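You operate a simulated robot arm through the tools that you are given. There is no shell and no other tool.

You are at the controls of a simulated robot arm. One attempt, no reset.

TASK
Fit the yellow and blue bulbs in the empty sockets, switch on, dimmer to 1.
Fine: bulbs in before the power.

Only the result counts: the job must be done as asked and must still hold three seconds after the hand-in. Knocking over, shifting, dropping, spilling or breaking anything else fails it.

THE ROBOT
A 7-joint arm with a two-finger parallel gripper, fixed in place. Base frame: the origin is at the foot of the arm, x ahead of it, y to its left, z up. Units: cm, rad, N and s.
Its first joint turns from -2.897 to 2.897 rad. Payload 3.43 kg.
The TCP is the grasp point between the finger pads, 3 cm short of the fingertips. In the tool frame z runs along the fingers and y along their closing line. The gripper opens to 9.4 cm. The fingers are 2.8 cm wide and 1 cm thick; the gripper's body (5 by 9.6 cm) begins 5.5 cm behind the TCP.
Orientation is that of the tool frame in the base frame, as a unit quaternion [x, y, z, w]. With the fingers straight down and closing along the base's y, the tool's x points along the base's -x, its y along +y and its z along -z.

THE INTERFACE
- The arm moves only by the tool arm_command. Its argument "moves" is a list that holds one entry, the list of rows, each a list of 6 numbers: the shift along the base's x, y, z in m, then the turn, a rotation vector about the base's x, y, z in rad. In form: [[[tx, ty, tz, wx, wy, wz], ...]]. A call has 1 to 20 rows; each row is the pose to reach, as a shift and turn from the pose commanded when the call began. "fingers" is the gripper command, from -1 (shut) to 1 (fully open), values between in proportion, set as the call begins (left out, the last holds). Each row takes 0.2 s and may step no farther than 5 cm and 0.15 rad from the row before; otherwise, or with a gripper value out of range, the whole call is refused. Where a pose cannot be reached the arm comes as near as it can. A force on the tool above 40 N (or 10 N above the force at the start of the call, whichever is more), or a blocked arm, ends the call early, and 0.2 s more pass. Each finger travels about 4.5 cm/s and halts on what it meets, pressing with about 32 N; the grip force reading is that of the motor and also rises with nothing between the fingers. The clock runs only during rows and for 0.2 s after the last one: add rows that repeat a pose to give the fingers time. It gives the time, the measured TCP pose, the force on the tool (base axes), the opening and the grip force at its end, in the units of the frame above (readings bear some noise), with the torque about the TCP (base axes, N m) and any sound that the robot's microphone picked up.
- Cameras (640 x 400 px; columns grow to the right, rows downward): "scene" is fixed at [39.92, -65.05, 154.95]; the picture's right is [0.38, 0.92, 0.00], its down [0.88, -0.36, -0.32] and it looks along [-0.30, 0.12, -0.95] (base axes); focal length 272 px, centre (320, 200). "wrist" rides on the gripper at [7.6, 1.4, -10.3] in the tool frame; the picture's right is [-0.18, 0.98, 0.00], its down [-0.75, -0.14, -0.64] and it looks along [-0.63, -0.12, 0.77] (tool axes); focal length 243 px, centre (320, 200). There is no depth. A picture from a camera that has moved, and an enlarged one, comes with that camera's place and axes in the base frame and with its lens.
- snapshot(camera): a new picture of that camera. It takes no simulated time.
- lift_body(by): slides the trunk up (or, below 0, down) by that many cm; the arm rides with it, the base frame stays. It gives what a move gives, with no picture.
- close_up(camera, box): a new picture of the part [left, top, right, bottom] of that camera's present view, enlarged. It takes no simulated time.
- sign_off(): hands the job in; it is judged then, once.

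Nothing tells you positions but the pictures and the camera data. Unless the task says otherwise, let go and move clear before handing in.

The tools are called after ">>>" as a command line: name --argument value ..., lists and objects as JSON in quotes. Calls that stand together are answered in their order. arm_command: Moves the arm, as the interface text tells. Its arguments: {"type":"object","properties":{"moves":{"type":"array","items":{"type":"array","items":{"type":"array","items":{"type":"number"}}}},"fingers":{"type":"number"}},"required":["moves"]} The other tools are called the same way: lift_body (by) slides the trunk up or down; snapshot (camera) takes a picture; close_up (camera, box) takes an enlarged picture of a part of a camera's view; sign_off () hands the job in.

At the start:

```text
time: 0.0
tcp_pos: [19.02, -46.48, 120.27]
tcp_rot: [-0.001, 1.0, 0.0, 0.0]
wrist_force: [0.6, 0.4, 0.5]
torque: [-0.03, 0.03, -0.01]
width: 9.41
grasp_force: 0.0
trunk travel left (down, up): [-27.5, 21.5]
```

scene: 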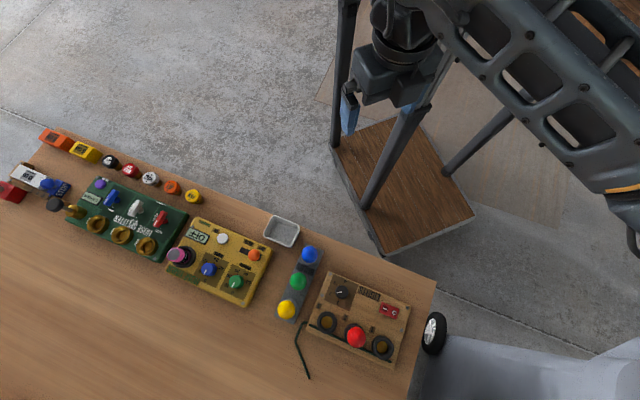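
wrist: 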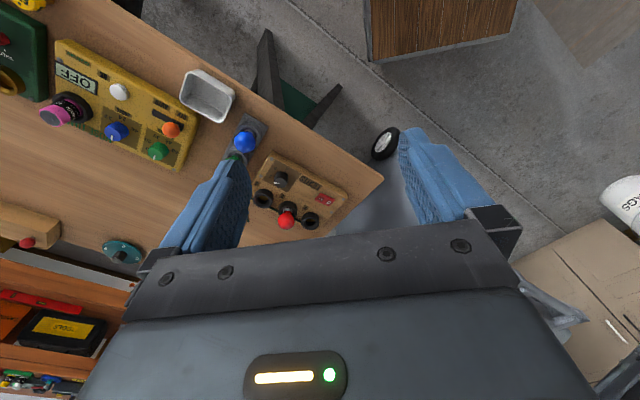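

I see a table with a wooden lamp box (three sockets, a red bulb in the middle one), a tray with blue, green and yellow bulbs, and other panels. I'll look closer before moving.

>>> close_up --camera "scene" --box '[260, 220, 440, 390]'

>>> close_up --camera "scene" --box '[300, 260, 420, 370]'

>>> close_up --camera "wrist" --box '[160, 60, 400, 260]'

```text
2.35 times, centred on (350, 305) of scene
camera zoom: at [39.92, -65.05, 154.95], right [0.38, 0.92, 0.0], down [0.88, -0.36, -0.32], along [-0.3, 0.12, -0.95], focal length 639 px, centre (249, -47)
```

zoom: 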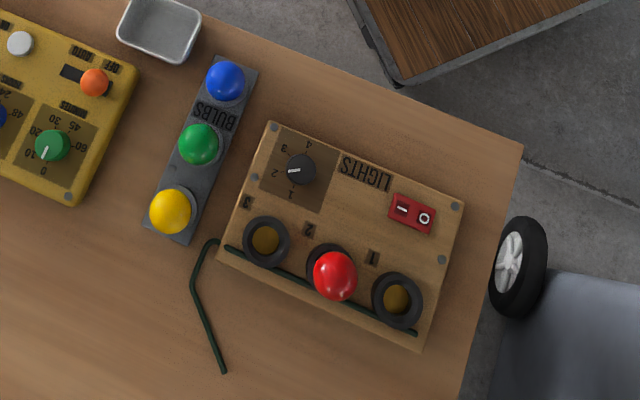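

```text
3.64 times, centred on (360, 315) of scene
camera zoom: at [39.92, -65.05, 154.95], right [0.38, 0.92, 0.0], down [0.88, -0.36, -0.32], along [-0.3, 0.12, -0.95], focal length 988 px, centre (174, -218)
```

zoom: 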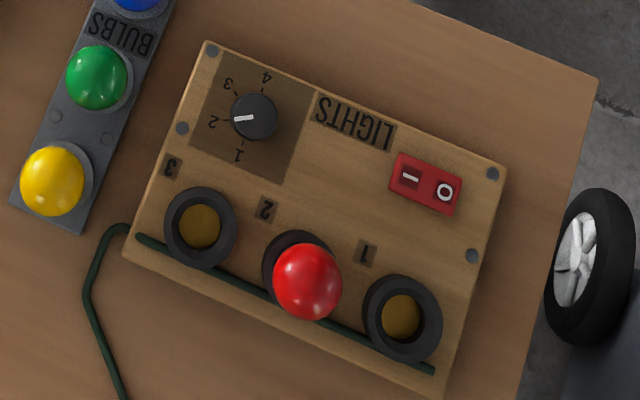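

```text
2.00 times, centred on (280, 160) of wrist
camera zoom: at [11.4, -45.16, 130.71], right [0.18, 0.98, 0.0], down [0.75, -0.14, 0.64], along [0.63, -0.12, -0.77], focal length 485 px, centre (400, 280)
```

zoom: 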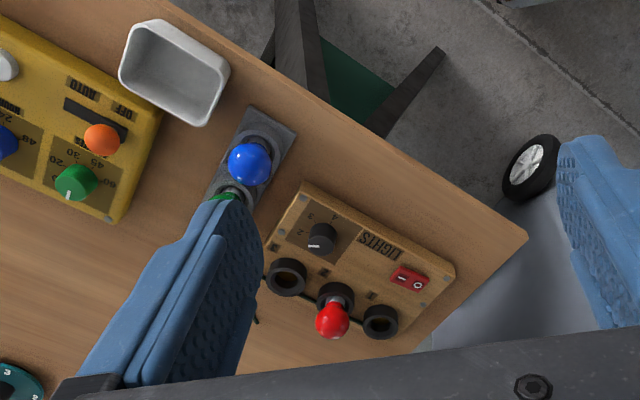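

The lamp box lies at about 45° in the base frame, with the red bulb near (51,-61,89). Yellow is near (41,-73), blue near (31,-64), and the empty sockets are near (46,-66) and (56,-56). I'm moving the wrist camera above it, yawed to match the box, to measure better.

>>> arm_command --moves '[[[0.03, -0.01, 0, 0, 0, -0.1], [0.06, -0.02, 0, 0, 0, -0.2], [0.09, -0.03, 0, 0, 0, -0.3], [0.12, -0.04, 0, 0, 0, -0.4], [0.15, -0.05, 0, 0, 0, -0.5], [0.18, -0.06, -0.02, 0, 0, -0.6], [0.2, -0.07, -0.04, 0, 0, -0.7], [0.22, -0.08, -0.06, 0, 0, -0.79], [0.22, -0.08, -0.06, 0, 0, -0.79]]]'

>>> snapshot --camera "wrist"

>>> snapshot --camera "scene"

```text
time: 2.0
tcp_pos: [41.0, -54.38, 114.55]
tcp_rot: [0.385, 0.923, 0.0, 0.0]
wrist_force: [0.4, -0.2, 0.0]
torque: [0.0, -0.04, 0.01]
width: 9.37
grasp_force: 0.0
trunk travel left (down, up): [-27.5, 21.5]
```

```text
taken
camera wrist: at [36.63, -48.09, 124.78], right [0.83, 0.56, 0.0], down [0.43, -0.63, 0.64], along [0.36, -0.53, -0.77], focal length 243 px, centre (320, 200)
```

wrist: 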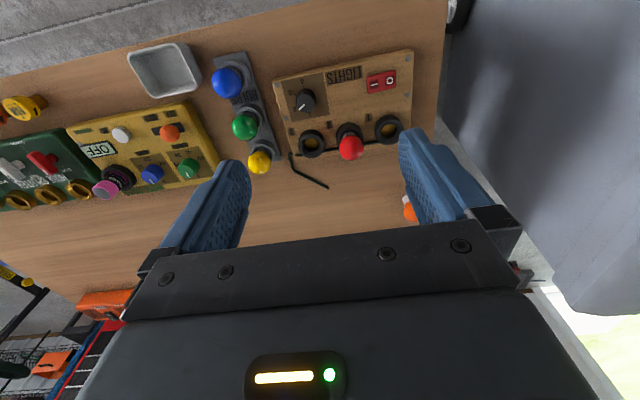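

```text
taken
```

scene: 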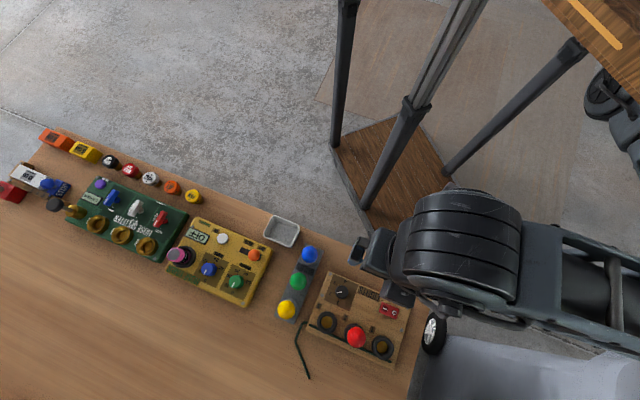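

The lamp box and bulb tray are both in the wrist view, and I'll enlarge it to get coordinates.

>>> close_up --camera "wrist" --box '[200, 40, 440, 190]'

>>> close_up --camera "wrist" --box '[190, 50, 310, 190]'

>>> close_up --camera "wrist" --box '[270, 50, 420, 170]'

```text
2.67 times, centred on (320, 115) of wrist
camera zoom: at [36.63, -48.09, 124.78], right [0.83, 0.56, 0.0], down [0.43, -0.63, 0.64], along [0.36, -0.53, -0.77], focal length 647 px, centre (320, 427)
```

zoom: 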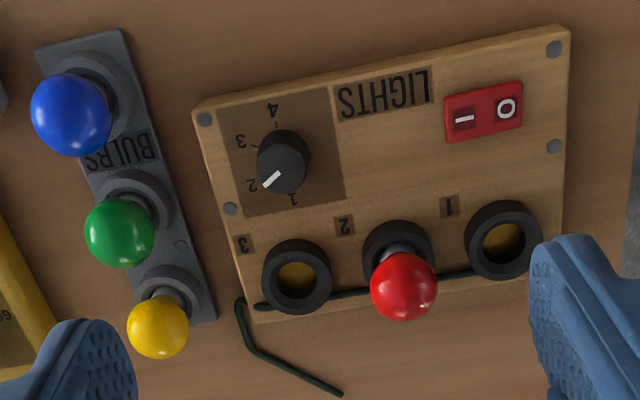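

```text
2.86 times, centred on (250, 120) of wrist
camera zoom: at [36.63, -48.09, 124.78], right [0.83, 0.56, 0.0], down [0.43, -0.63, 0.64], along [0.36, -0.53, -0.77], focal length 693 px, centre (520, 429)
```

zoom: 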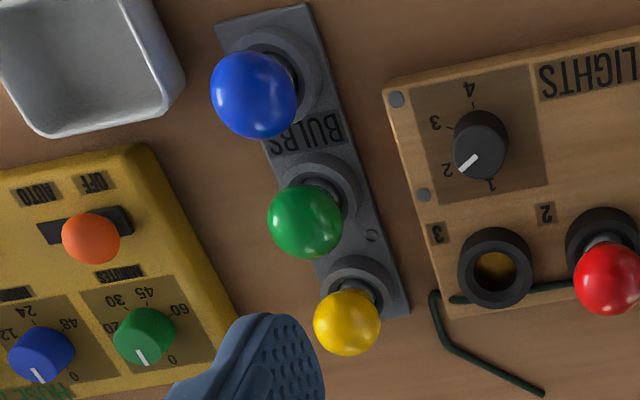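

```text
3.33 times, centred on (345, 110) of wrist
camera zoom: at [36.63, -48.09, 124.78], right [0.83, 0.56, 0.0], down [0.43, -0.63, 0.64], along [0.36, -0.53, -0.77], focal length 809 px, centre (237, 500)
```

zoom: 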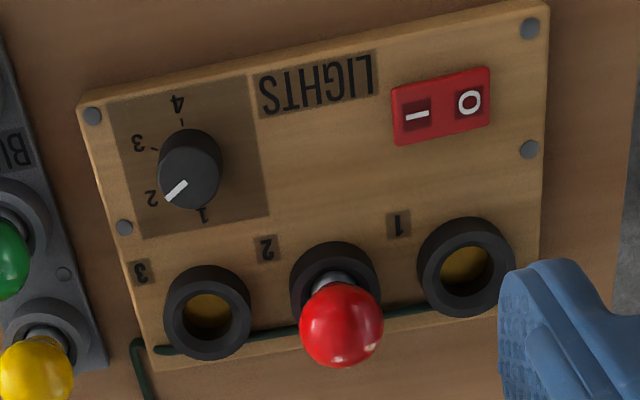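

The triangulation agrees well: red bulb (52.0,-61.2,87.5), yellow (40.6,-73.9,85.9), blue (30.7,-64.0,85.6), socket 3 (47.0,-66.2,83.5), socket 1 (57.0,-56.1,83.4). Next I'll hover over the yellow bulb and refine from close range.

>>> arm_command --moves '[[[0.0, -0.03, -0.02, 0, 0, 0], [0.0, -0.06, -0.04, 0, 0, 0], [0.0, -0.09, -0.06, 0, 0, 0], [-0.001, -0.12, -0.08, 0, 0, 0], [-0.002, -0.15, -0.11, 0, 0, 0], [-0.003, -0.175, -0.14, 0, 0, 0], [-0.004, -0.195, -0.165, 0, 0, 0], [-0.004, -0.195, -0.165, 0, 0, 0]]]' --fingers 0.5

>>> snapshot --camera "wrist"

>>> close_up --camera "wrist" --box '[220, 20, 420, 170]'

>>> close_up --camera "scene" --box '[260, 220, 440, 390]'

```text
time: 3.8
tcp_pos: [40.51, -74.13, 97.93]
tcp_rot: [0.384, 0.924, 0.0, 0.001]
wrist_force: [0.1, 0.3, -0.2]
torque: [-0.01, 0.01, 0.01]
width: 7.06
grasp_force: 0.1
trunk travel left (down, up): [-27.5, 21.5]
```

```text
taken
camera wrist: at [36.11, -67.78, 108.23], right [0.83, 0.56, 0.0], down [0.43, -0.63, 0.64], along [0.36, -0.53, -0.77], focal length 243 px, centre (320, 200)
```

wrist: 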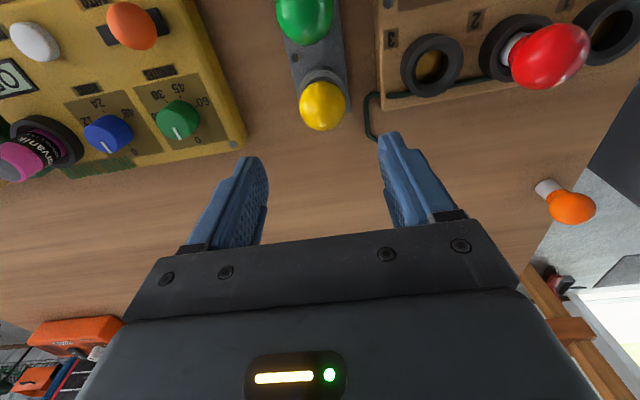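

```text
2.67 times, centred on (320, 95) of wrist
camera zoom: at [36.11, -67.78, 108.23], right [0.83, 0.56, 0.0], down [0.43, -0.63, 0.64], along [0.36, -0.53, -0.77], focal length 647 px, centre (320, 480)
```

zoom: 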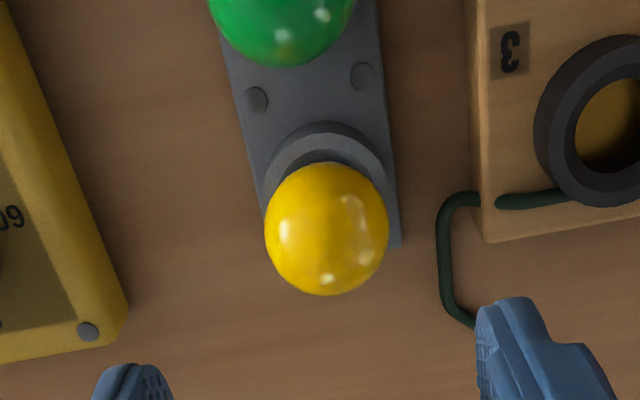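

```text
2.35 times, centred on (350, 305) of scene
camera zoom: at [39.92, -65.05, 154.95], right [0.38, 0.92, 0.0], down [0.88, -0.36, -0.32], along [-0.3, 0.12, -0.95], focal length 639 px, centre (249, -47)
```

zoom: 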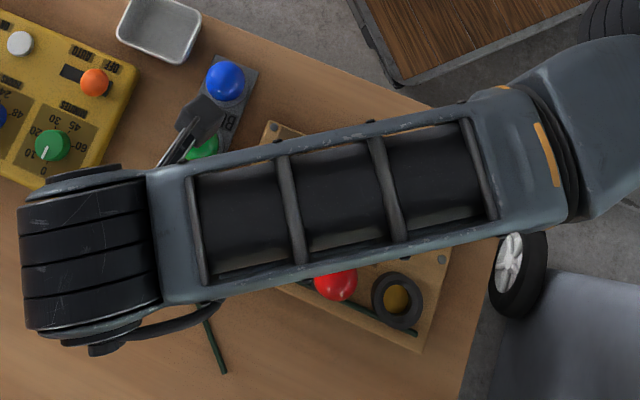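

The yellow globe is at about (40.6,-73.9,85.6) with a radius near 2.1, offset about 0.2 cm along the closing line. I'll correct that, descend partway and check.

>>> arm_command --moves '[[[0.0012, 0.002, 0, 0, 0, 0], [0.0012, 0.002, -0.03, 0, 0, 0], [0.0012, 0.002, -0.06, 0, 0, 0], [0.0012, 0.002, -0.085, 0, 0, 0], [0.0012, 0.002, -0.085, 0, 0, 0]]]'

>>> snapshot --camera "wrist"

>>> close_up --camera "wrist" --box '[220, 50, 420, 200]'

```text
time: 5.0
tcp_pos: [40.6, -73.62, 89.24]
tcp_rot: [0.384, 0.923, 0.0, 0.0]
wrist_force: [-0.5, 0.2, -1.1]
torque: [0.01, 0.02, -0.03]
width: 7.07
grasp_force: 0.1
trunk travel left (down, up): [-27.5, 21.5]
```

```text
taken
camera wrist: at [36.1, -67.37, 99.6], right [0.83, 0.56, 0.0], down [0.43, -0.63, 0.64], along [0.36, -0.53, -0.77], focal length 243 px, centre (320, 200)
```

wrist: 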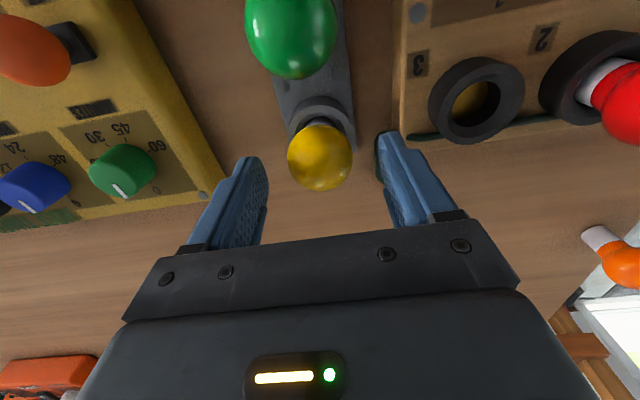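

```text
2.67 times, centred on (320, 125) of wrist
camera zoom: at [36.1, -67.37, 99.6], right [0.83, 0.56, 0.0], down [0.43, -0.63, 0.64], along [0.36, -0.53, -0.77], focal length 647 px, centre (320, 400)
```

zoom: 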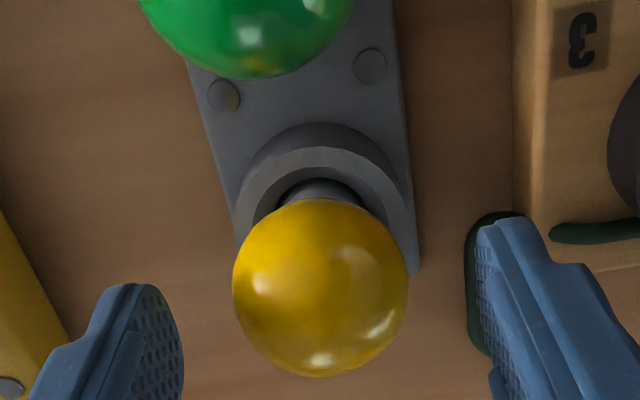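

The globe is now centred between the fingers. I'll descend to grasp height and close.

>>> arm_command --moves '[[[0.0, 0.0, -0.016, 0, 0, 0], [0.0, 0.0, -0.032, 0, 0, 0], [0.0, 0.0, -0.032, 0, 0, 0]]]'

>>> close_up --camera "wrist" --box '[220, 80, 420, 230]'

```text
time: 5.8
tcp_pos: [40.63, -73.57, 86.18]
tcp_rot: [0.384, 0.923, 0.0, -0.001]
wrist_force: [-0.8, 0.1, -0.6]
torque: [-0.02, 0.0, -0.02]
width: 7.06
grasp_force: 0.1
trunk travel left (down, up): [-27.5, 21.5]
```

```text
2.67 times, centred on (320, 155) of wrist
camera zoom: at [36.19, -67.3, 96.39], right [0.83, 0.56, 0.0], down [0.43, -0.63, 0.64], along [0.36, -0.53, -0.77], focal length 647 px, centre (320, 320)
```

zoom: 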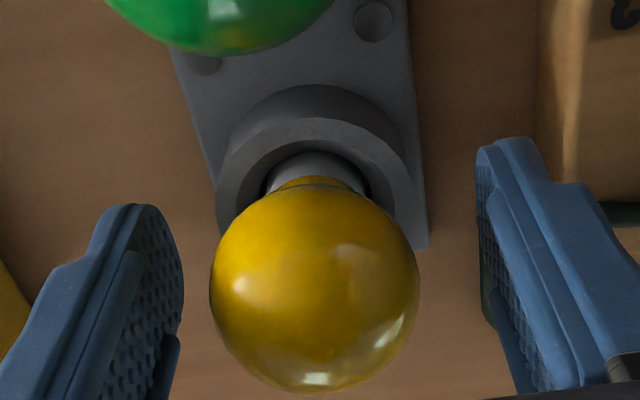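

The globe sits about 0.3 cm outward of the grasp centre. I'll nudge over it, then close the fingers.

>>> arm_command --moves '[[[0.0013, -0.0023, -0.002, 0, 0, 0], [0.0013, -0.0023, -0.002, 0, 0, 0]]]'

>>> arm_command --moves '[[[0, 0, 0, 0, 0, 0], [0, 0, 0, 0, 0, 0], [0, 0, 0, 0, 0, 0], [0, 0, 0, 0, 0, 0]]]' --fingers -1

>>> close_up --camera "wrist" --box '[220, 80, 420, 230]'

```text
time: 6.4
tcp_pos: [40.8, -74.03, 85.88]
tcp_rot: [0.384, 0.923, -0.001, 0.0]
wrist_force: [0.2, 0.8, -0.5]
torque: [-0.01, 0.01, 0.01]
width: 7.02
grasp_force: 0.0
trunk travel left (down, up): [-27.5, 21.5]
```

```text
time: 7.4
tcp_pos: [40.86, -73.9, 85.87]
tcp_rot: [0.385, 0.923, 0.0, 0.001]
wrist_force: [-0.8, -1.5, 0.1]
torque: [0.03, 0.04, 0.0]
width: 4.14
grasp_force: 32.0
trunk travel left (down, up): [-27.5, 21.5]
```

```text
2.67 times, centred on (320, 155) of wrist
camera zoom: at [36.37, -67.62, 96.26], right [0.83, 0.56, 0.0], down [0.43, -0.63, 0.64], along [0.36, -0.53, -0.77], focal length 647 px, centre (320, 320)
```

zoom: 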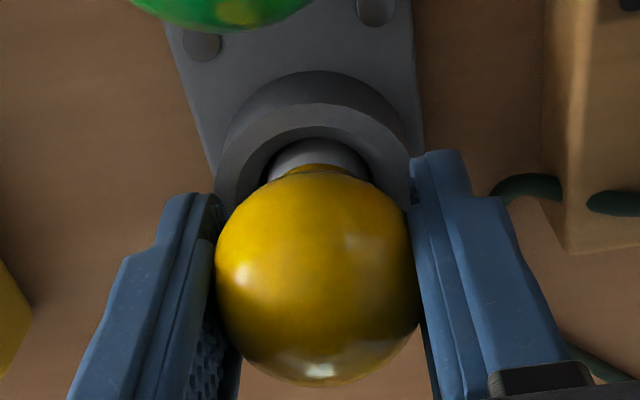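

The bulb is gripped at 4.14 cm with little side load. I'll lift it gently to see whether it comes straight out.

>>> arm_command --moves '[[[0, 0, 0.003, 0, 0, 0], [0, 0, 0.006, 0, 0, 0], [0, 0, 0.01, 0, 0, 0], [0, 0, 0.01, 0, 0, 0]]]'

>>> close_up --camera "wrist" --box '[220, 80, 420, 230]'

```text
time: 8.4
tcp_pos: [40.84, -74.0, 86.98]
tcp_rot: [0.385, 0.923, 0.0, 0.0]
wrist_force: [-0.7, -0.2, -0.6]
torque: [0.01, 0.02, 0.01]
width: 4.14
grasp_force: 32.0
trunk travel left (down, up): [-27.5, 21.5]
```

```text
2.67 times, centred on (320, 155) of wrist
camera zoom: at [36.47, -67.65, 97.32], right [0.83, 0.56, 0.0], down [0.43, -0.63, 0.64], along [0.36, -0.53, -0.77], focal length 647 px, centre (320, 320)
```

zoom: 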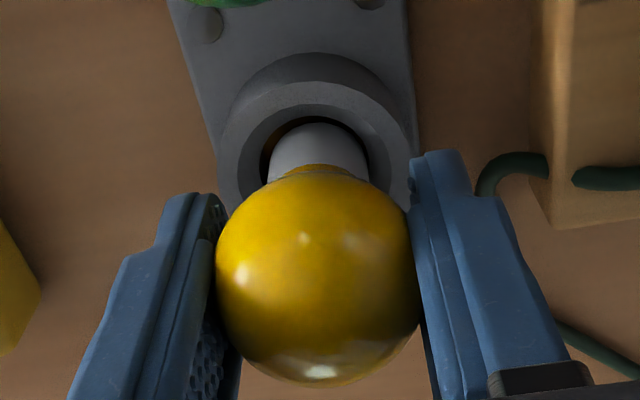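

It slides straight out with no resistance. I'll lift it clear and carry it to hover above socket 3.

>>> arm_command --moves '[[[0, 0, 0.025, 0, 0, 0], [0, 0, 0.055, 0, 0, 0], [0, 0, 0.085, 0, 0, 0], [0, 0, 0.091, 0, 0, 0], [0.02, 0.026, 0.091, 0, 0, 0], [0.04, 0.052, 0.091, 0, 0, 0], [0.0613, 0.0786, 0.086, 0, 0, 0], [0.0613, 0.0786, 0.081, 0, 0, 0], [0.0613, 0.0786, 0.081, 0, 0, 0]]]'

>>> snapshot --camera "wrist"

>>> close_up --camera "wrist" --box '[220, 50, 420, 200]'

>>> close_up --camera "scene" --box '[260, 220, 440, 390]'

```text
time: 10.4
tcp_pos: [47.26, -66.22, 95.05]
tcp_rot: [0.384, 0.923, 0.0, 0.0]
wrist_force: [0.1, -0.3, 0.1]
torque: [-0.01, 0.0, 0.0]
width: 4.1
grasp_force: 32.0
trunk travel left (down, up): [-27.5, 21.5]
```

```text
taken
camera wrist: at [42.73, -60.0, 105.4], right [0.83, 0.56, 0.0], down [0.43, -0.63, 0.64], along [0.36, -0.53, -0.77], focal length 243 px, centre (320, 200)
```

wrist: 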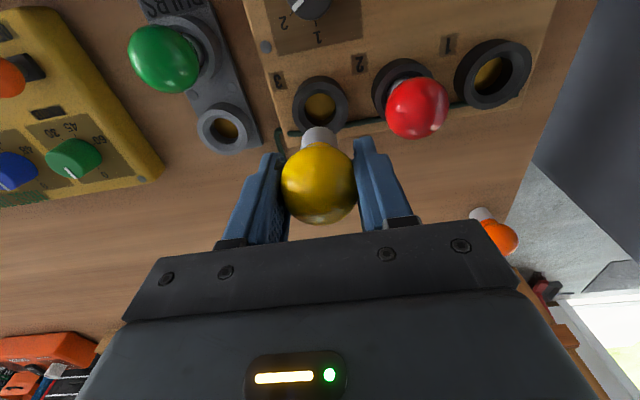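

```text
2.67 times, centred on (320, 125) of wrist
camera zoom: at [42.73, -60.0, 105.4], right [0.83, 0.56, 0.0], down [0.43, -0.63, 0.64], along [0.36, -0.53, -0.77], focal length 647 px, centre (320, 400)
```

zoom: 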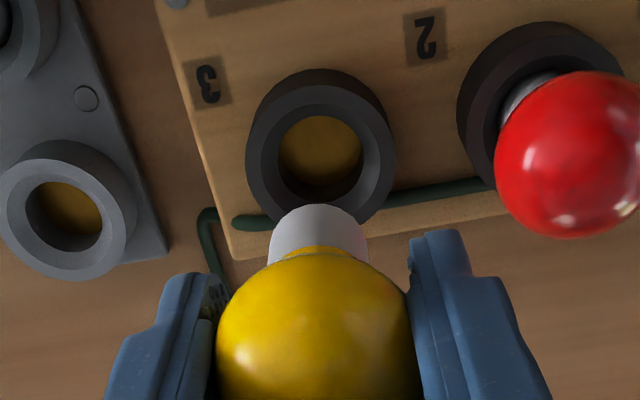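

```text
2.35 times, centred on (350, 305) of scene
camera zoom: at [39.92, -65.05, 154.95], right [0.38, 0.92, 0.0], down [0.88, -0.36, -0.32], along [-0.3, 0.12, -0.95], focal length 639 px, centre (249, -47)
```

zoom: 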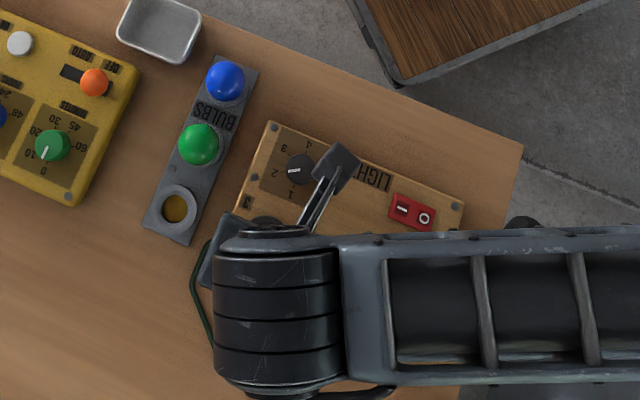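

Yellow is held upright above socket 3, and by my estimate the neck needs to come about 0.25 cm inward. I'll correct that and lower to just above the rim.

>>> arm_command --moves '[[[-0.0012, 0.0023, 0, 0, 0, 0], [-0.0012, 0.0023, -0.025, 0, 0, 0], [-0.0012, 0.0023, -0.045, 0, 0, 0], [-0.0012, 0.0023, -0.045, 0, 0, 0]]]'

>>> close_up --camera "wrist" --box '[220, 50, 420, 200]'

>>> snapshot --camera "wrist"

```text
time: 11.4
tcp_pos: [46.96, -65.94, 90.61]
tcp_rot: [0.385, 0.923, 0.001, 0.0]
wrist_force: [-0.2, 0.4, 0.3]
torque: [0.01, -0.01, 0.02]
width: 4.1
grasp_force: 32.0
trunk travel left (down, up): [-27.5, 21.5]
```

```text
2.67 times, centred on (320, 125) of wrist
camera zoom: at [42.47, -59.69, 100.9], right [0.83, 0.56, 0.0], down [0.43, -0.63, 0.64], along [0.36, -0.53, -0.77], focal length 647 px, centre (320, 400)
```

zoom: 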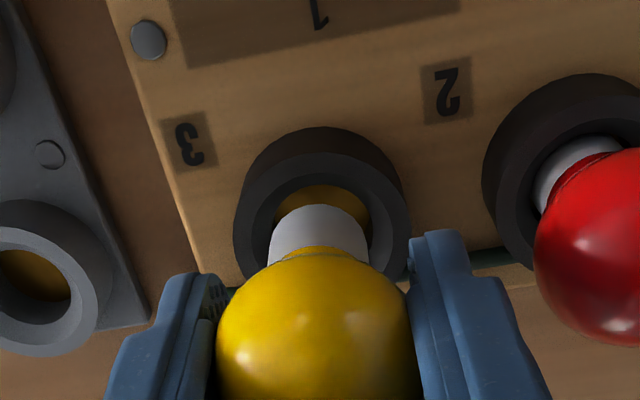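

```text
taken
camera wrist: at [42.47, -59.69, 100.9], right [0.83, 0.56, 0.0], down [0.43, -0.63, 0.64], along [0.36, -0.53, -0.77], focal length 243 px, centre (320, 200)
```

wrist: 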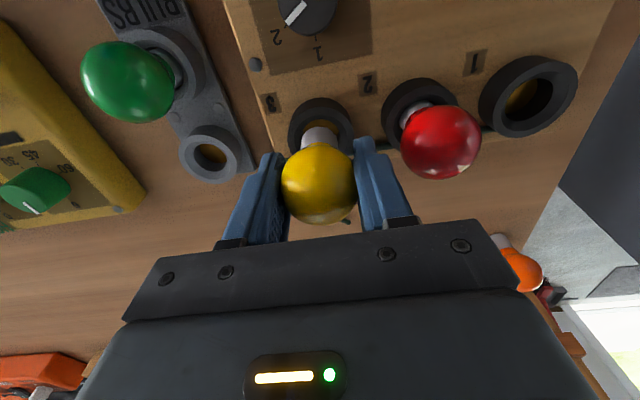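

The neck is nearly over the hole, slightly left of its centre by about 0.1 cm. I'll correct that and lower a little more to compare the gaps directly.

>>> arm_command --moves '[[[0.0013, -0.0001, -0.004, 0, 0, 0], [0.0013, -0.0001, -0.008, 0, 0, 0], [0.0013, -0.0001, -0.008, 0, 0, 0]]]'

>>> close_up --camera "wrist" --box '[260, 80, 380, 170]'

```text
time: 12.2
tcp_pos: [47.01, -65.86, 89.74]
tcp_rot: [0.385, 0.923, 0.0, 0.0]
wrist_force: [0.3, 0.2, -0.7]
torque: [0.01, 0.01, 0.02]
width: 4.11
grasp_force: 32.5
trunk travel left (down, up): [-27.5, 21.5]
```

```text
4.44 times, centred on (320, 125) of wrist
camera zoom: at [42.67, -59.59, 100.08], right [0.83, 0.56, 0.0], down [0.43, -0.63, 0.64], along [0.36, -0.53, -0.77], focal length 1078 px, centre (320, 533)
```

zoom: 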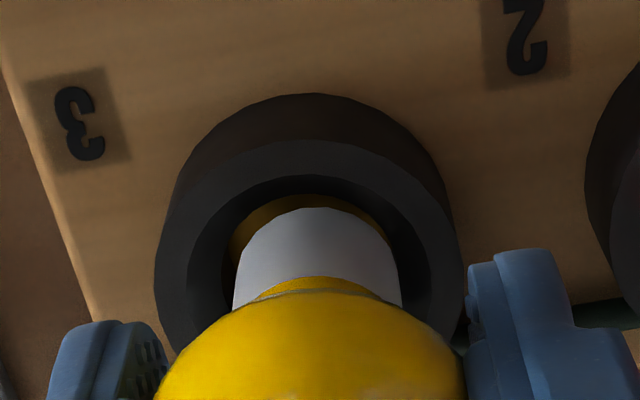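

The closing-direction offset looks about right, but the radial direction is uncertain from this viewpoint. I'll turn the wrist 90° about the bulb axis so the camera shows that direction directly.

>>> arm_command --moves '[[[-0.0005, -0.0005, 0.01, 0, 0, 0.13], [-0.0005, -0.0005, 0.01, 0, 0, 0.27], [-0.0005, -0.0005, 0.01, 0, 0, 0.41], [-0.0005, -0.0005, 0.01, 0, 0, 0.55], [-0.0005, -0.0005, 0.01, 0, 0, 0.69], [-0.0005, -0.0005, 0.01, 0, 0, 0.83], [-0.0005, -0.0005, 0.01, 0, 0, 0.97], [-0.0005, -0.0005, 0.01, 0, 0, 1.11], [-0.0005, -0.0005, 0.01, 0, 0, 1.25], [-0.0005, -0.0005, 0.01, 0, 0, 1.39], [-0.0005, -0.0005, 0.01, 0, 0, 1.5], [-0.0005, -0.0005, 0.01, 0, 0, 1.571], [-0.0005, -0.0005, 0.01, 0, 0, 1.571]]]'

>>> snapshot --camera "wrist"

>>> close_up --camera "wrist" --box '[260, 70, 380, 160]'

```text
time: 15.0
tcp_pos: [46.99, -65.93, 90.89]
tcp_rot: [-0.382, 0.924, 0.001, 0.0]
wrist_force: [-0.5, -0.6, -0.1]
torque: [0.01, 0.0, 0.04]
width: 4.11
grasp_force: 31.9
trunk travel left (down, up): [-27.5, 21.5]
```

```text
taken
camera wrist: at [40.55, -70.43, 101.2], right [-0.56, 0.83, 0.0], down [0.63, 0.43, 0.64], along [0.53, 0.36, -0.77], focal length 243 px, centre (320, 200)
```

wrist: 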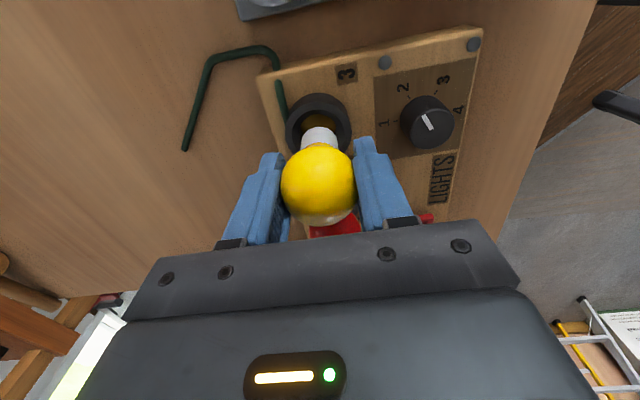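

```text
4.44 times, centred on (320, 115) of wrist
camera zoom: at [40.55, -70.43, 101.2], right [-0.56, 0.83, 0.0], down [0.63, 0.43, 0.64], along [0.53, 0.36, -0.77], focal length 1078 px, centre (320, 578)
```

zoom: 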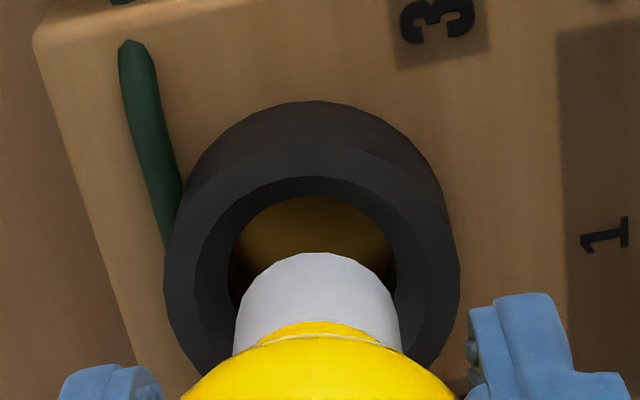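

From this side the neck needs to go about 0.1 cm outward. I'll apply that, lower near the rim and recheck.

>>> arm_command --moves '[[[0.0007, -0.0007, 0, 0, 0, 0], [0.0007, -0.0007, -0.008, 0, 0, 0], [0.0007, -0.0007, -0.014, 0, 0, 0], [0.0007, -0.0007, -0.014, 0, 0, 0], [0.0007, -0.0007, -0.014, 0, 0, 0]]]'

>>> close_up --camera "wrist" --box '[260, 80, 380, 170]'

```text
time: 16.2
tcp_pos: [46.99, -66.06, 89.4]
tcp_rot: [-0.381, 0.924, 0.001, 0.0]
wrist_force: [0.4, 0.1, -0.5]
torque: [0.01, -0.01, 0.01]
width: 4.13
grasp_force: 31.8
trunk travel left (down, up): [-27.5, 21.5]
```

```text
4.44 times, centred on (320, 125) of wrist
camera zoom: at [40.55, -70.52, 99.67], right [-0.56, 0.83, 0.0], down [0.63, 0.43, 0.64], along [0.53, 0.36, -0.77], focal length 1078 px, centre (320, 533)
```

zoom: 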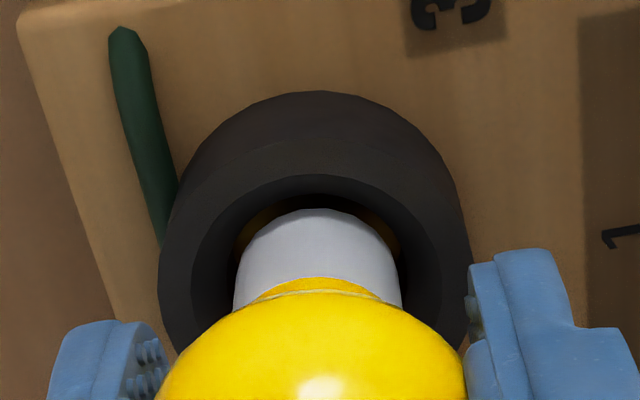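

It's now centred left to right. I'll lower slowly while watching the force.

>>> arm_command --moves '[[[0, 0, -0.002, 0, 0, 0], [0, 0, -0.004, 0, 0, 0], [0, 0, -0.005, 0, 0, 0]]]'

>>> close_up --camera "wrist" --box '[260, 80, 380, 170]'

```text
time: 17.0
tcp_pos: [47.19, -66.09, 88.9]
tcp_rot: [-0.38, 0.925, 0.0, 0.0]
wrist_force: [-0.2, 1.1, -0.4]
torque: [0.01, 0.02, -0.01]
width: 4.12
grasp_force: 32.0
trunk travel left (down, up): [-27.5, 21.5]
```

```text
4.44 times, centred on (320, 125) of wrist
camera zoom: at [40.64, -70.53, 99.11], right [-0.56, 0.83, 0.0], down [0.63, 0.43, 0.64], along [0.53, 0.36, -0.77], focal length 1078 px, centre (320, 533)
```

zoom: 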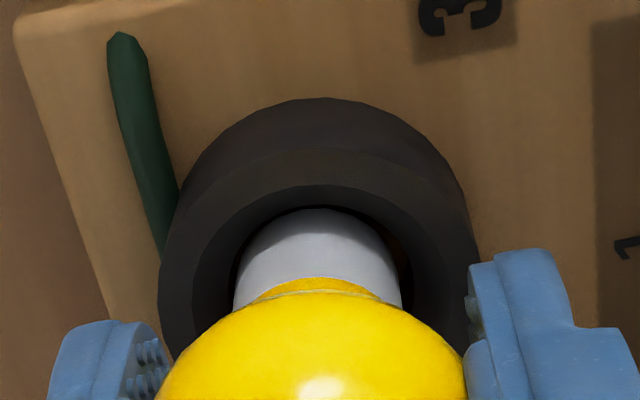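

>>> arm_command --moves '[[[0, 0, -0.002, 0, 0, 0], [0, 0, -0.004, 0, 0, 0], [0, 0, -0.005, 0, 0, 0]]]'

>>> close_up --camera "wrist" --box '[260, 80, 380, 170]'

```text
time: 17.8
tcp_pos: [47.1, -66.05, 88.47]
tcp_rot: [-0.381, 0.925, 0.001, 0.0]
wrist_force: [-0.3, 0.8, 0.0]
torque: [-0.01, -0.02, 0.01]
width: 4.1
grasp_force: 32.4
trunk travel left (down, up): [-27.5, 21.5]
```

```text
4.44 times, centred on (320, 125) of wrist
camera zoom: at [40.63, -70.55, 98.71], right [-0.56, 0.83, 0.0], down [0.63, 0.43, 0.64], along [0.53, 0.36, -0.77], focal length 1078 px, centre (320, 533)
```

zoom: 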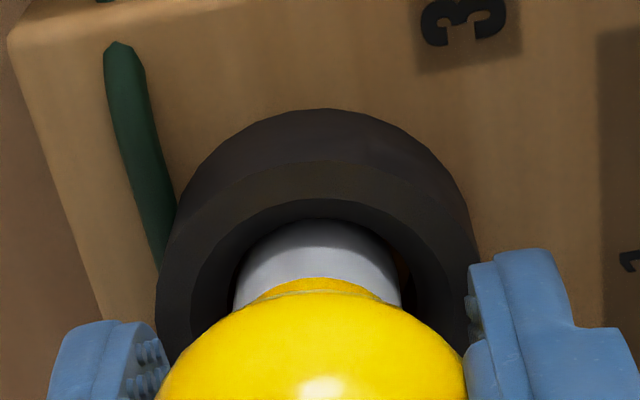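

The neck has entered the bore with no contact force. I'll keep lowering to the seat.

>>> arm_command --moves '[[[0, 0, -0.002, 0, 0, 0], [0, 0, -0.004, 0, 0, 0], [0, 0, -0.005, 0, 0, 0]]]'

>>> close_up --camera "wrist" --box '[260, 80, 380, 170]'

```text
time: 18.6
tcp_pos: [47.23, -65.98, 87.89]
tcp_rot: [-0.381, 0.925, 0.0, 0.001]
wrist_force: [-0.4, 1.9, 2.6]
torque: [0.06, 0.04, -0.01]
width: 4.11
grasp_force: 32.3
trunk travel left (down, up): [-27.5, 21.5]
```

```text
4.44 times, centred on (320, 125) of wrist
camera zoom: at [40.67, -70.56, 98.26], right [-0.56, 0.83, 0.0], down [0.63, 0.43, 0.64], along [0.53, 0.36, -0.77], focal length 1078 px, centre (320, 533)
```

zoom: 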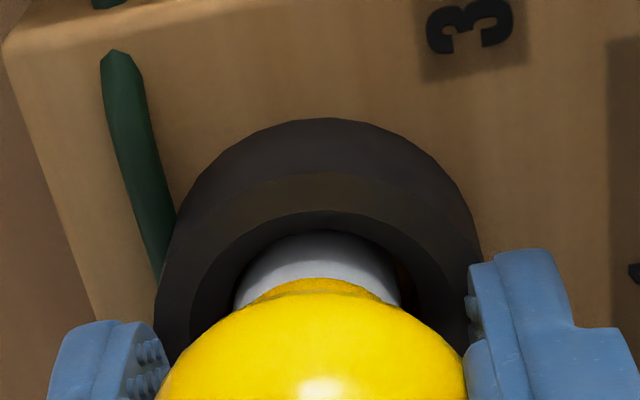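

>>> arm_command --moves '[[[0, 0, -0.001, 0, 0, 0], [0, 0, -0.002, 0, 0, 0], [0, 0, -0.002, 0, 0, 0]]]'

>>> close_up --camera "wrist" --box '[260, 80, 380, 170]'

```text
time: 19.4
tcp_pos: [47.23, -66.13, 87.83]
tcp_rot: [-0.381, 0.924, -0.001, 0.0]
wrist_force: [-1.7, -1.6, 16.4]
torque: [-0.01, 0.1, 0.0]
width: 4.09
grasp_force: 31.9
trunk travel left (down, up): [-27.5, 21.5]
```

```text
4.44 times, centred on (320, 125) of wrist
camera zoom: at [40.69, -70.54, 98.24], right [-0.56, 0.83, 0.0], down [0.63, 0.43, 0.64], along [0.53, 0.36, -0.77], focal length 1078 px, centre (320, 533)
```

zoom: 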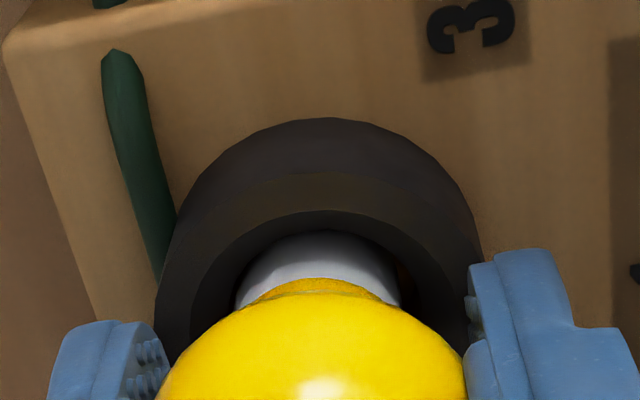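

It hit a firm stop at 16 N, with the same neck exposure as in the tray, so I take it as seated. I'll unload slightly, open modestly and lift straight up.

>>> arm_command --moves '[[[0, 0, 0.002, 0, 0, 0], [0, 0, 0.002, 0, 0, 0]]]'

>>> arm_command --moves '[[[0, 0, 0, 0, 0, 0], [0, 0, 0, 0, 0, 0], [0, 0, 0, 0, 0, 0], [0, 0, 0, 0, 0, 0]]]' --fingers 0.28

>>> close_up --camera "wrist" --box '[220, 70, 420, 220]'

```text
time: 20.0
tcp_pos: [47.17, -65.99, 88.04]
tcp_rot: [-0.381, 0.925, 0.0, -0.001]
wrist_force: [-0.2, -2.5, 6.9]
torque: [-0.1, 0.05, -0.01]
width: 4.11
grasp_force: 32.0
trunk travel left (down, up): [-27.5, 21.5]
```

```text
time: 21.0
tcp_pos: [47.17, -66.05, 87.9]
tcp_rot: [-0.381, 0.925, -0.001, -0.001]
wrist_force: [-0.2, -0.4, 0.2]
torque: [0.0, -0.02, -0.01]
width: 6.02
grasp_force: 0.0
trunk travel left (down, up): [-27.5, 21.5]
```

```text
2.67 times, centred on (320, 145) of wrist
camera zoom: at [40.67, -70.49, 98.26], right [-0.56, 0.83, 0.0], down [0.63, 0.43, 0.64], along [0.53, 0.36, -0.77], focal length 647 px, centre (320, 347)
```

zoom: 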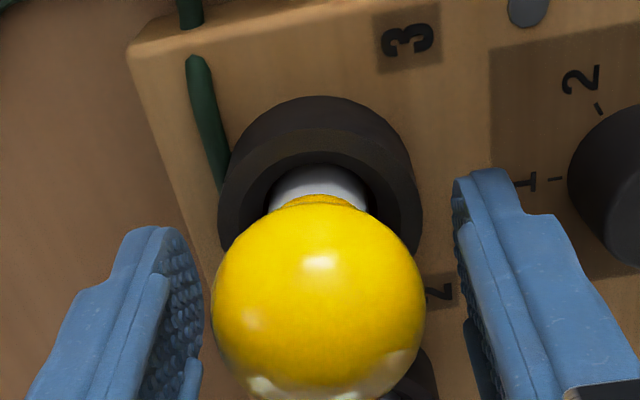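

Yellow is released and upright in socket 3. I'll lift clear and check it.

>>> arm_command --moves '[[[0, 0, 0.02, 0, 0, 0], [0, 0, 0.05, 0, 0, 0], [0, 0, 0.08, 0, 0, 0], [0, 0, 0.11, 0, 0, 0], [0, 0, 0.11, 0, 0, 0]]]'

>>> snapshot --camera "wrist"

```text
time: 22.2
tcp_pos: [47.12, -66.07, 99.1]
tcp_rot: [-0.381, 0.925, 0.0, 0.001]
wrist_force: [-0.8, 0.2, -1.2]
torque: [0.01, 0.03, 0.0]
width: 6.04
grasp_force: 0.0
trunk travel left (down, up): [-27.5, 21.5]
```

```text
taken
camera wrist: at [40.64, -70.56, 109.44], right [-0.56, 0.83, 0.0], down [0.63, 0.43, 0.64], along [0.53, 0.36, -0.77], focal length 243 px, centre (320, 200)
```

wrist: 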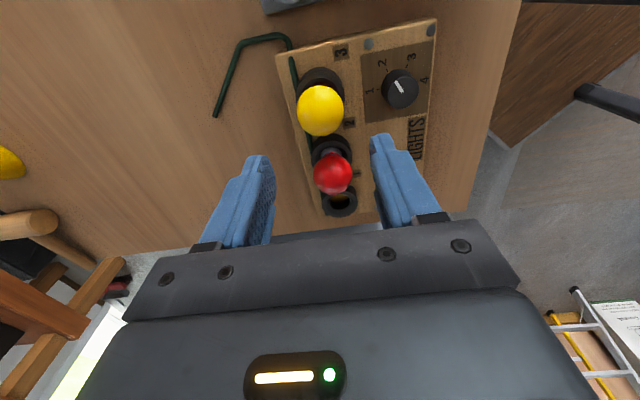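

Yellow stands properly in socket 3. Next I'll move above the blue bulb, near (30.9,-64.1), turning the wrist back on the way.

>>> arm_command --moves '[[[-0.013, 0.0015, 0, 0, 0, -0.13], [-0.027, 0.003, 0, 0, 0, -0.26], [-0.04, 0.0045, 0, 0, 0, -0.39], [-0.054, 0.006, 0, 0, 0, -0.52], [-0.067, 0.0075, 0, 0, 0, -0.66], [-0.08, 0.009, 0, 0, 0, -0.8], [-0.094, 0.0105, 0, 0, 0, -0.94], [-0.107, 0.012, 0, 0, 0, -1.08], [-0.12, 0.0135, 0, 0, 0, -1.22], [-0.134, 0.015, -0.003, 0, 0, -1.36], [-0.147, 0.0165, -0.006, 0, 0, -1.48], [-0.161, 0.019, -0.01, 0, 0, -1.571], [-0.161, 0.019, -0.01, 0, 0, -1.571]]]' --fingers 0.5

>>> snapshot --camera "wrist"

>>> close_up --camera "wrist" --box '[220, 20, 420, 170]'

>>> snapshot --camera "scene"

```text
time: 25.0
tcp_pos: [31.13, -64.21, 97.88]
tcp_rot: [0.385, 0.923, 0.0, -0.001]
wrist_force: [0.4, 0.4, 0.3]
torque: [0.02, 0.0, -0.02]
width: 7.06
grasp_force: 0.0
trunk travel left (down, up): [-27.5, 21.5]
```

```text
taken
camera wrist: at [26.7, -58.02, 108.22], right [0.83, 0.56, 0.0], down [0.43, -0.63, 0.64], along [0.36, -0.53, -0.77], focal length 243 px, centre (320, 200)
```

wrist: 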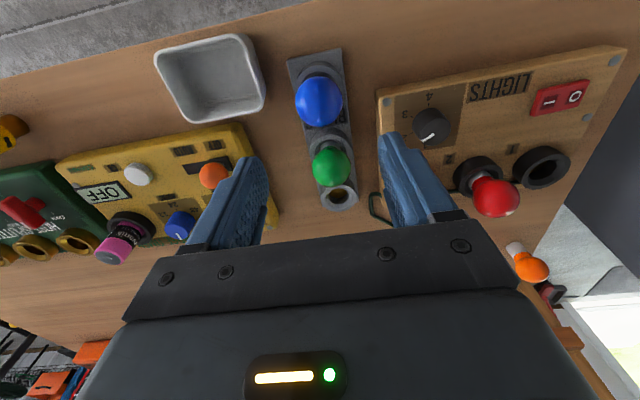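

```text
2.67 times, centred on (320, 95) of wrist
camera zoom: at [26.7, -58.02, 108.22], right [0.83, 0.56, 0.0], down [0.43, -0.63, 0.64], along [0.36, -0.53, -0.77], focal length 647 px, centre (320, 480)
```

zoom: 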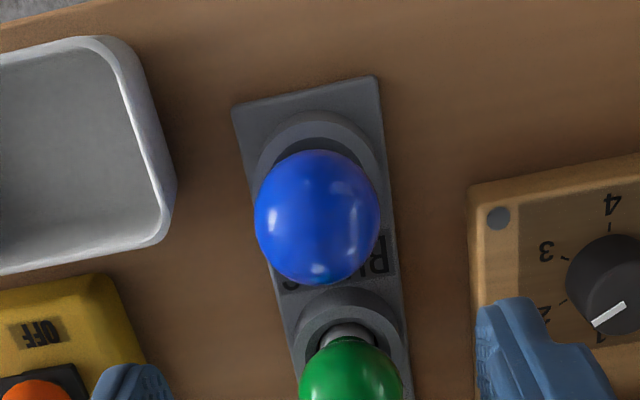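

```text
taken
```

scene: 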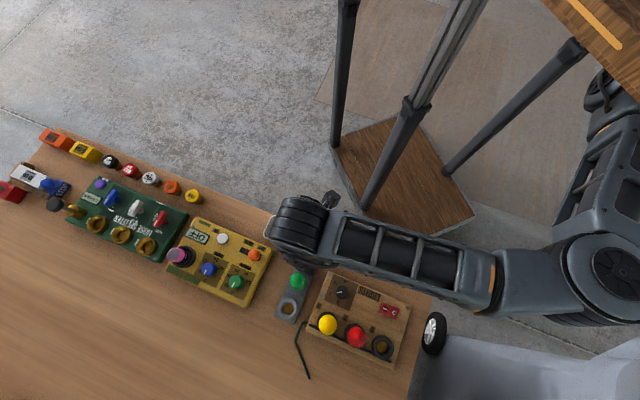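

Blue is about 0.3 cm inward and 0.1 cm left of the tool axis. The bowl is near the left finger, so I'll narrow the opening to 6 cm before descending.

>>> arm_command --moves '[[[-0.0028, 0.0014, 0, 0, 0, 0], [-0.0028, 0.0014, -0.03, 0, 0, 0], [-0.0028, 0.0014, -0.06, 0, 0, 0], [-0.0028, 0.0014, -0.085, 0, 0, 0], [-0.0028, 0.0014, -0.085, 0, 0, 0]]]' --fingers 0.28

>>> close_up --camera "wrist" --box '[220, 50, 420, 200]'

>>> snapshot --camera "wrist"

```text
time: 26.2
tcp_pos: [30.8, -63.88, 89.23]
tcp_rot: [0.384, 0.923, 0.0, 0.0]
wrist_force: [0.0, -0.6, 0.5]
torque: [0.01, 0.03, 0.01]
width: 6.0
grasp_force: 0.0
trunk travel left (down, up): [-27.5, 21.5]
```

```text
2.67 times, centred on (320, 125) of wrist
camera zoom: at [26.32, -57.57, 99.62], right [0.83, 0.56, 0.0], down [0.43, -0.63, 0.64], along [0.36, -0.53, -0.77], focal length 647 px, centre (320, 400)
```

zoom: 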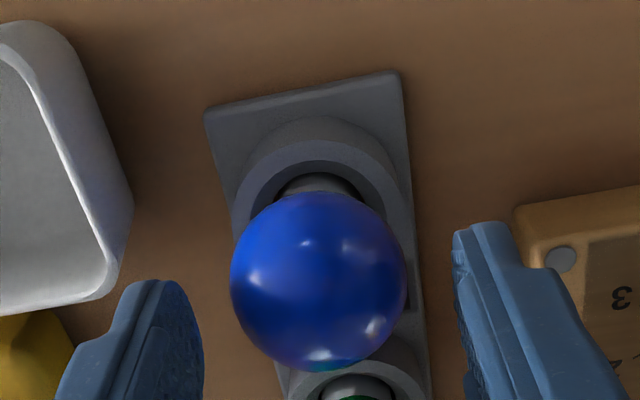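

```text
taken
camera wrist: at [26.32, -57.57, 99.62], right [0.83, 0.56, 0.0], down [0.43, -0.63, 0.64], along [0.36, -0.53, -0.77], focal length 243 px, centre (320, 200)
```

wrist: 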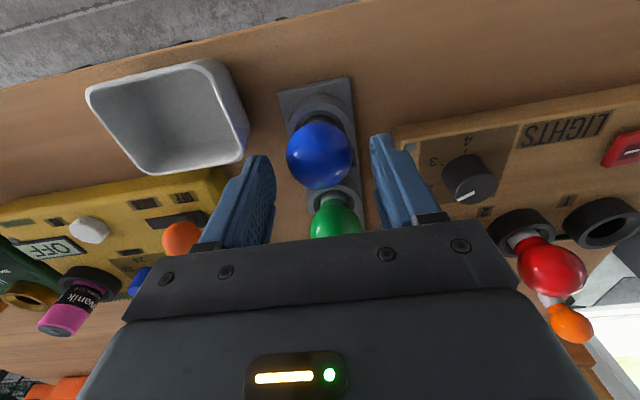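

>>> arm_command --moves '[[[0.0008, -0.0008, -0.016, 0, 0, 0], [0.0008, -0.0008, -0.032, 0, 0, 0], [0.0008, -0.0008, -0.034, 0, 0, 0], [0.0008, -0.0008, -0.034, 0, 0, 0]]]'

>>> close_up --camera "wrist" --box '[220, 80, 420, 230]'

```text
time: 27.2
tcp_pos: [30.9, -64.03, 85.91]
tcp_rot: [0.384, 0.923, 0.0, 0.0]
wrist_force: [0.3, -0.6, 0.4]
torque: [-0.02, -0.01, 0.0]
width: 6.04
grasp_force: 0.0
trunk travel left (down, up): [-27.5, 21.5]
```

```text
2.67 times, centred on (320, 155) of wrist
camera zoom: at [26.37, -57.79, 96.29], right [0.83, 0.56, 0.0], down [0.43, -0.63, 0.64], along [0.36, -0.53, -0.77], focal length 647 px, centre (320, 320)
```

zoom: 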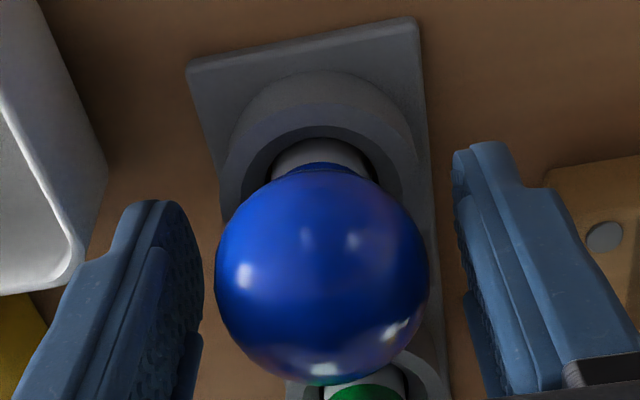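

Blue is aligned to within a millimetre of where yellow was when I gripped it. Closing.

>>> arm_command --moves '[[[0.0005, 0.0005, 0, 0, 0, 0], [0.0005, 0.0005, 0, 0, 0, 0], [0.0005, 0.0005, 0, 0, 0, 0], [0.0005, 0.0005, 0, 0, 0, 0], [0.0005, 0.0005, 0, 0, 0, 0]]]' --fingers -1

>>> close_up --camera "wrist" --box '[220, 80, 420, 230]'

```text
time: 28.4
tcp_pos: [30.89, -64.05, 85.91]
tcp_rot: [0.384, 0.923, -0.001, 0.0]
wrist_force: [0.1, -0.2, 0.2]
torque: [-0.03, 0.04, 0.02]
width: 4.11
grasp_force: 31.7
trunk travel left (down, up): [-27.5, 21.5]
```

```text
2.67 times, centred on (320, 155) of wrist
camera zoom: at [26.35, -57.75, 96.29], right [0.83, 0.56, 0.0], down [0.43, -0.63, 0.64], along [0.36, -0.53, -0.77], focal length 647 px, centre (320, 320)
```

zoom: 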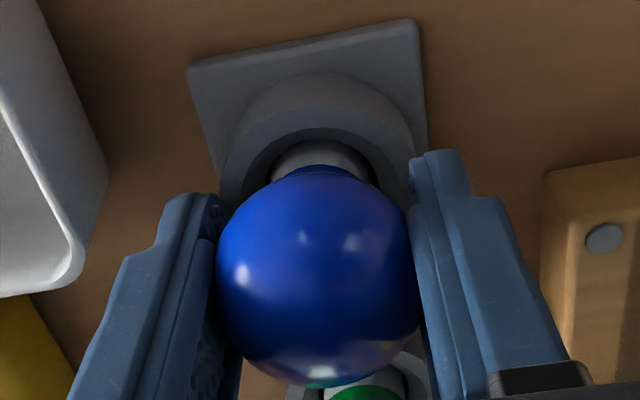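

Blue is gripped. I'll lift it straight out and carry it high over the box to hover above socket 1.

>>> arm_command --moves '[[[0, 0, 0.01, 0, 0, 0], [0, 0, 0.035, 0, 0, 0], [0, 0, 0.07, 0, 0, 0], [0, 0, 0.11, 0, 0, 0], [0.03, 0.009, 0.12, 0, 0, 0], [0.06, 0.018, 0.12, 0, 0, 0], [0.09, 0.027, 0.12, 0, 0, 0], [0.12, 0.036, 0.12, 0, 0, 0], [0.155, 0.047, 0.12, 0, 0, 0], [0.19, 0.058, 0.12, 0, 0, 0], [0.22, 0.067, 0.12, 0, 0, 0], [0.245, 0.074, 0.11, 0, 0, 0], [0.2627, 0.0799, 0.1, 0, 0, 0], [0.2627, 0.0799, 0.09, 0, 0, 0], [0.2627, 0.0799, 0.09, 0, 0, 0]]]'

>>> snapshot --camera "wrist"

>>> close_up --camera "wrist" --box '[220, 50, 420, 200]'

```text
time: 31.6
tcp_pos: [57.11, -56.01, 95.15]
tcp_rot: [0.384, 0.923, 0.0, 0.001]
wrist_force: [-1.0, -0.2, -0.7]
torque: [0.0, -0.01, 0.02]
width: 4.11
grasp_force: 32.1
trunk travel left (down, up): [-27.5, 21.5]
```

```text
taken
camera wrist: at [52.64, -49.77, 105.37], right [0.83, 0.56, 0.0], down [0.43, -0.63, 0.64], along [0.36, -0.53, -0.77], focal length 243 px, centre (320, 200)
```

wrist: 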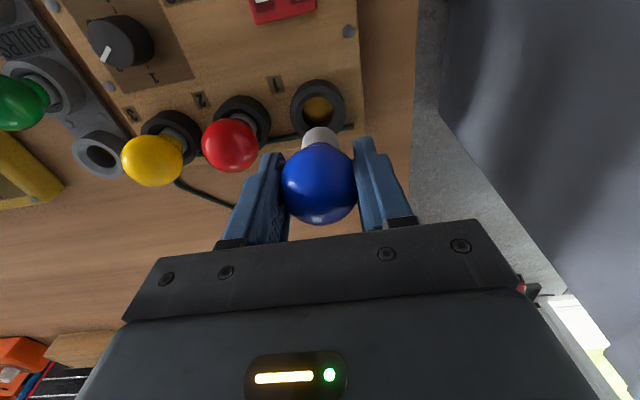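

```text
2.67 times, centred on (320, 125) of wrist
camera zoom: at [52.64, -49.77, 105.37], right [0.83, 0.56, 0.0], down [0.43, -0.63, 0.64], along [0.36, -0.53, -0.77], focal length 647 px, centre (320, 400)
```

zoom: 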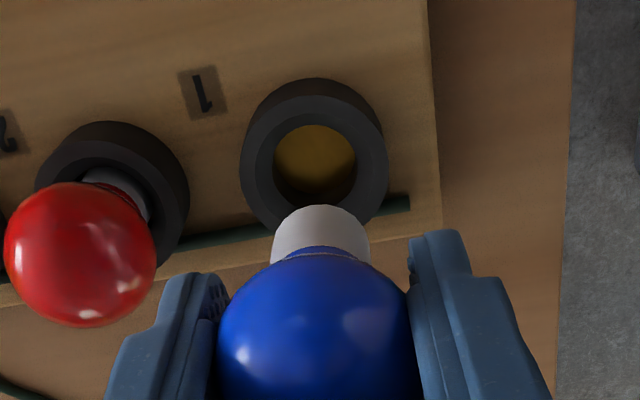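

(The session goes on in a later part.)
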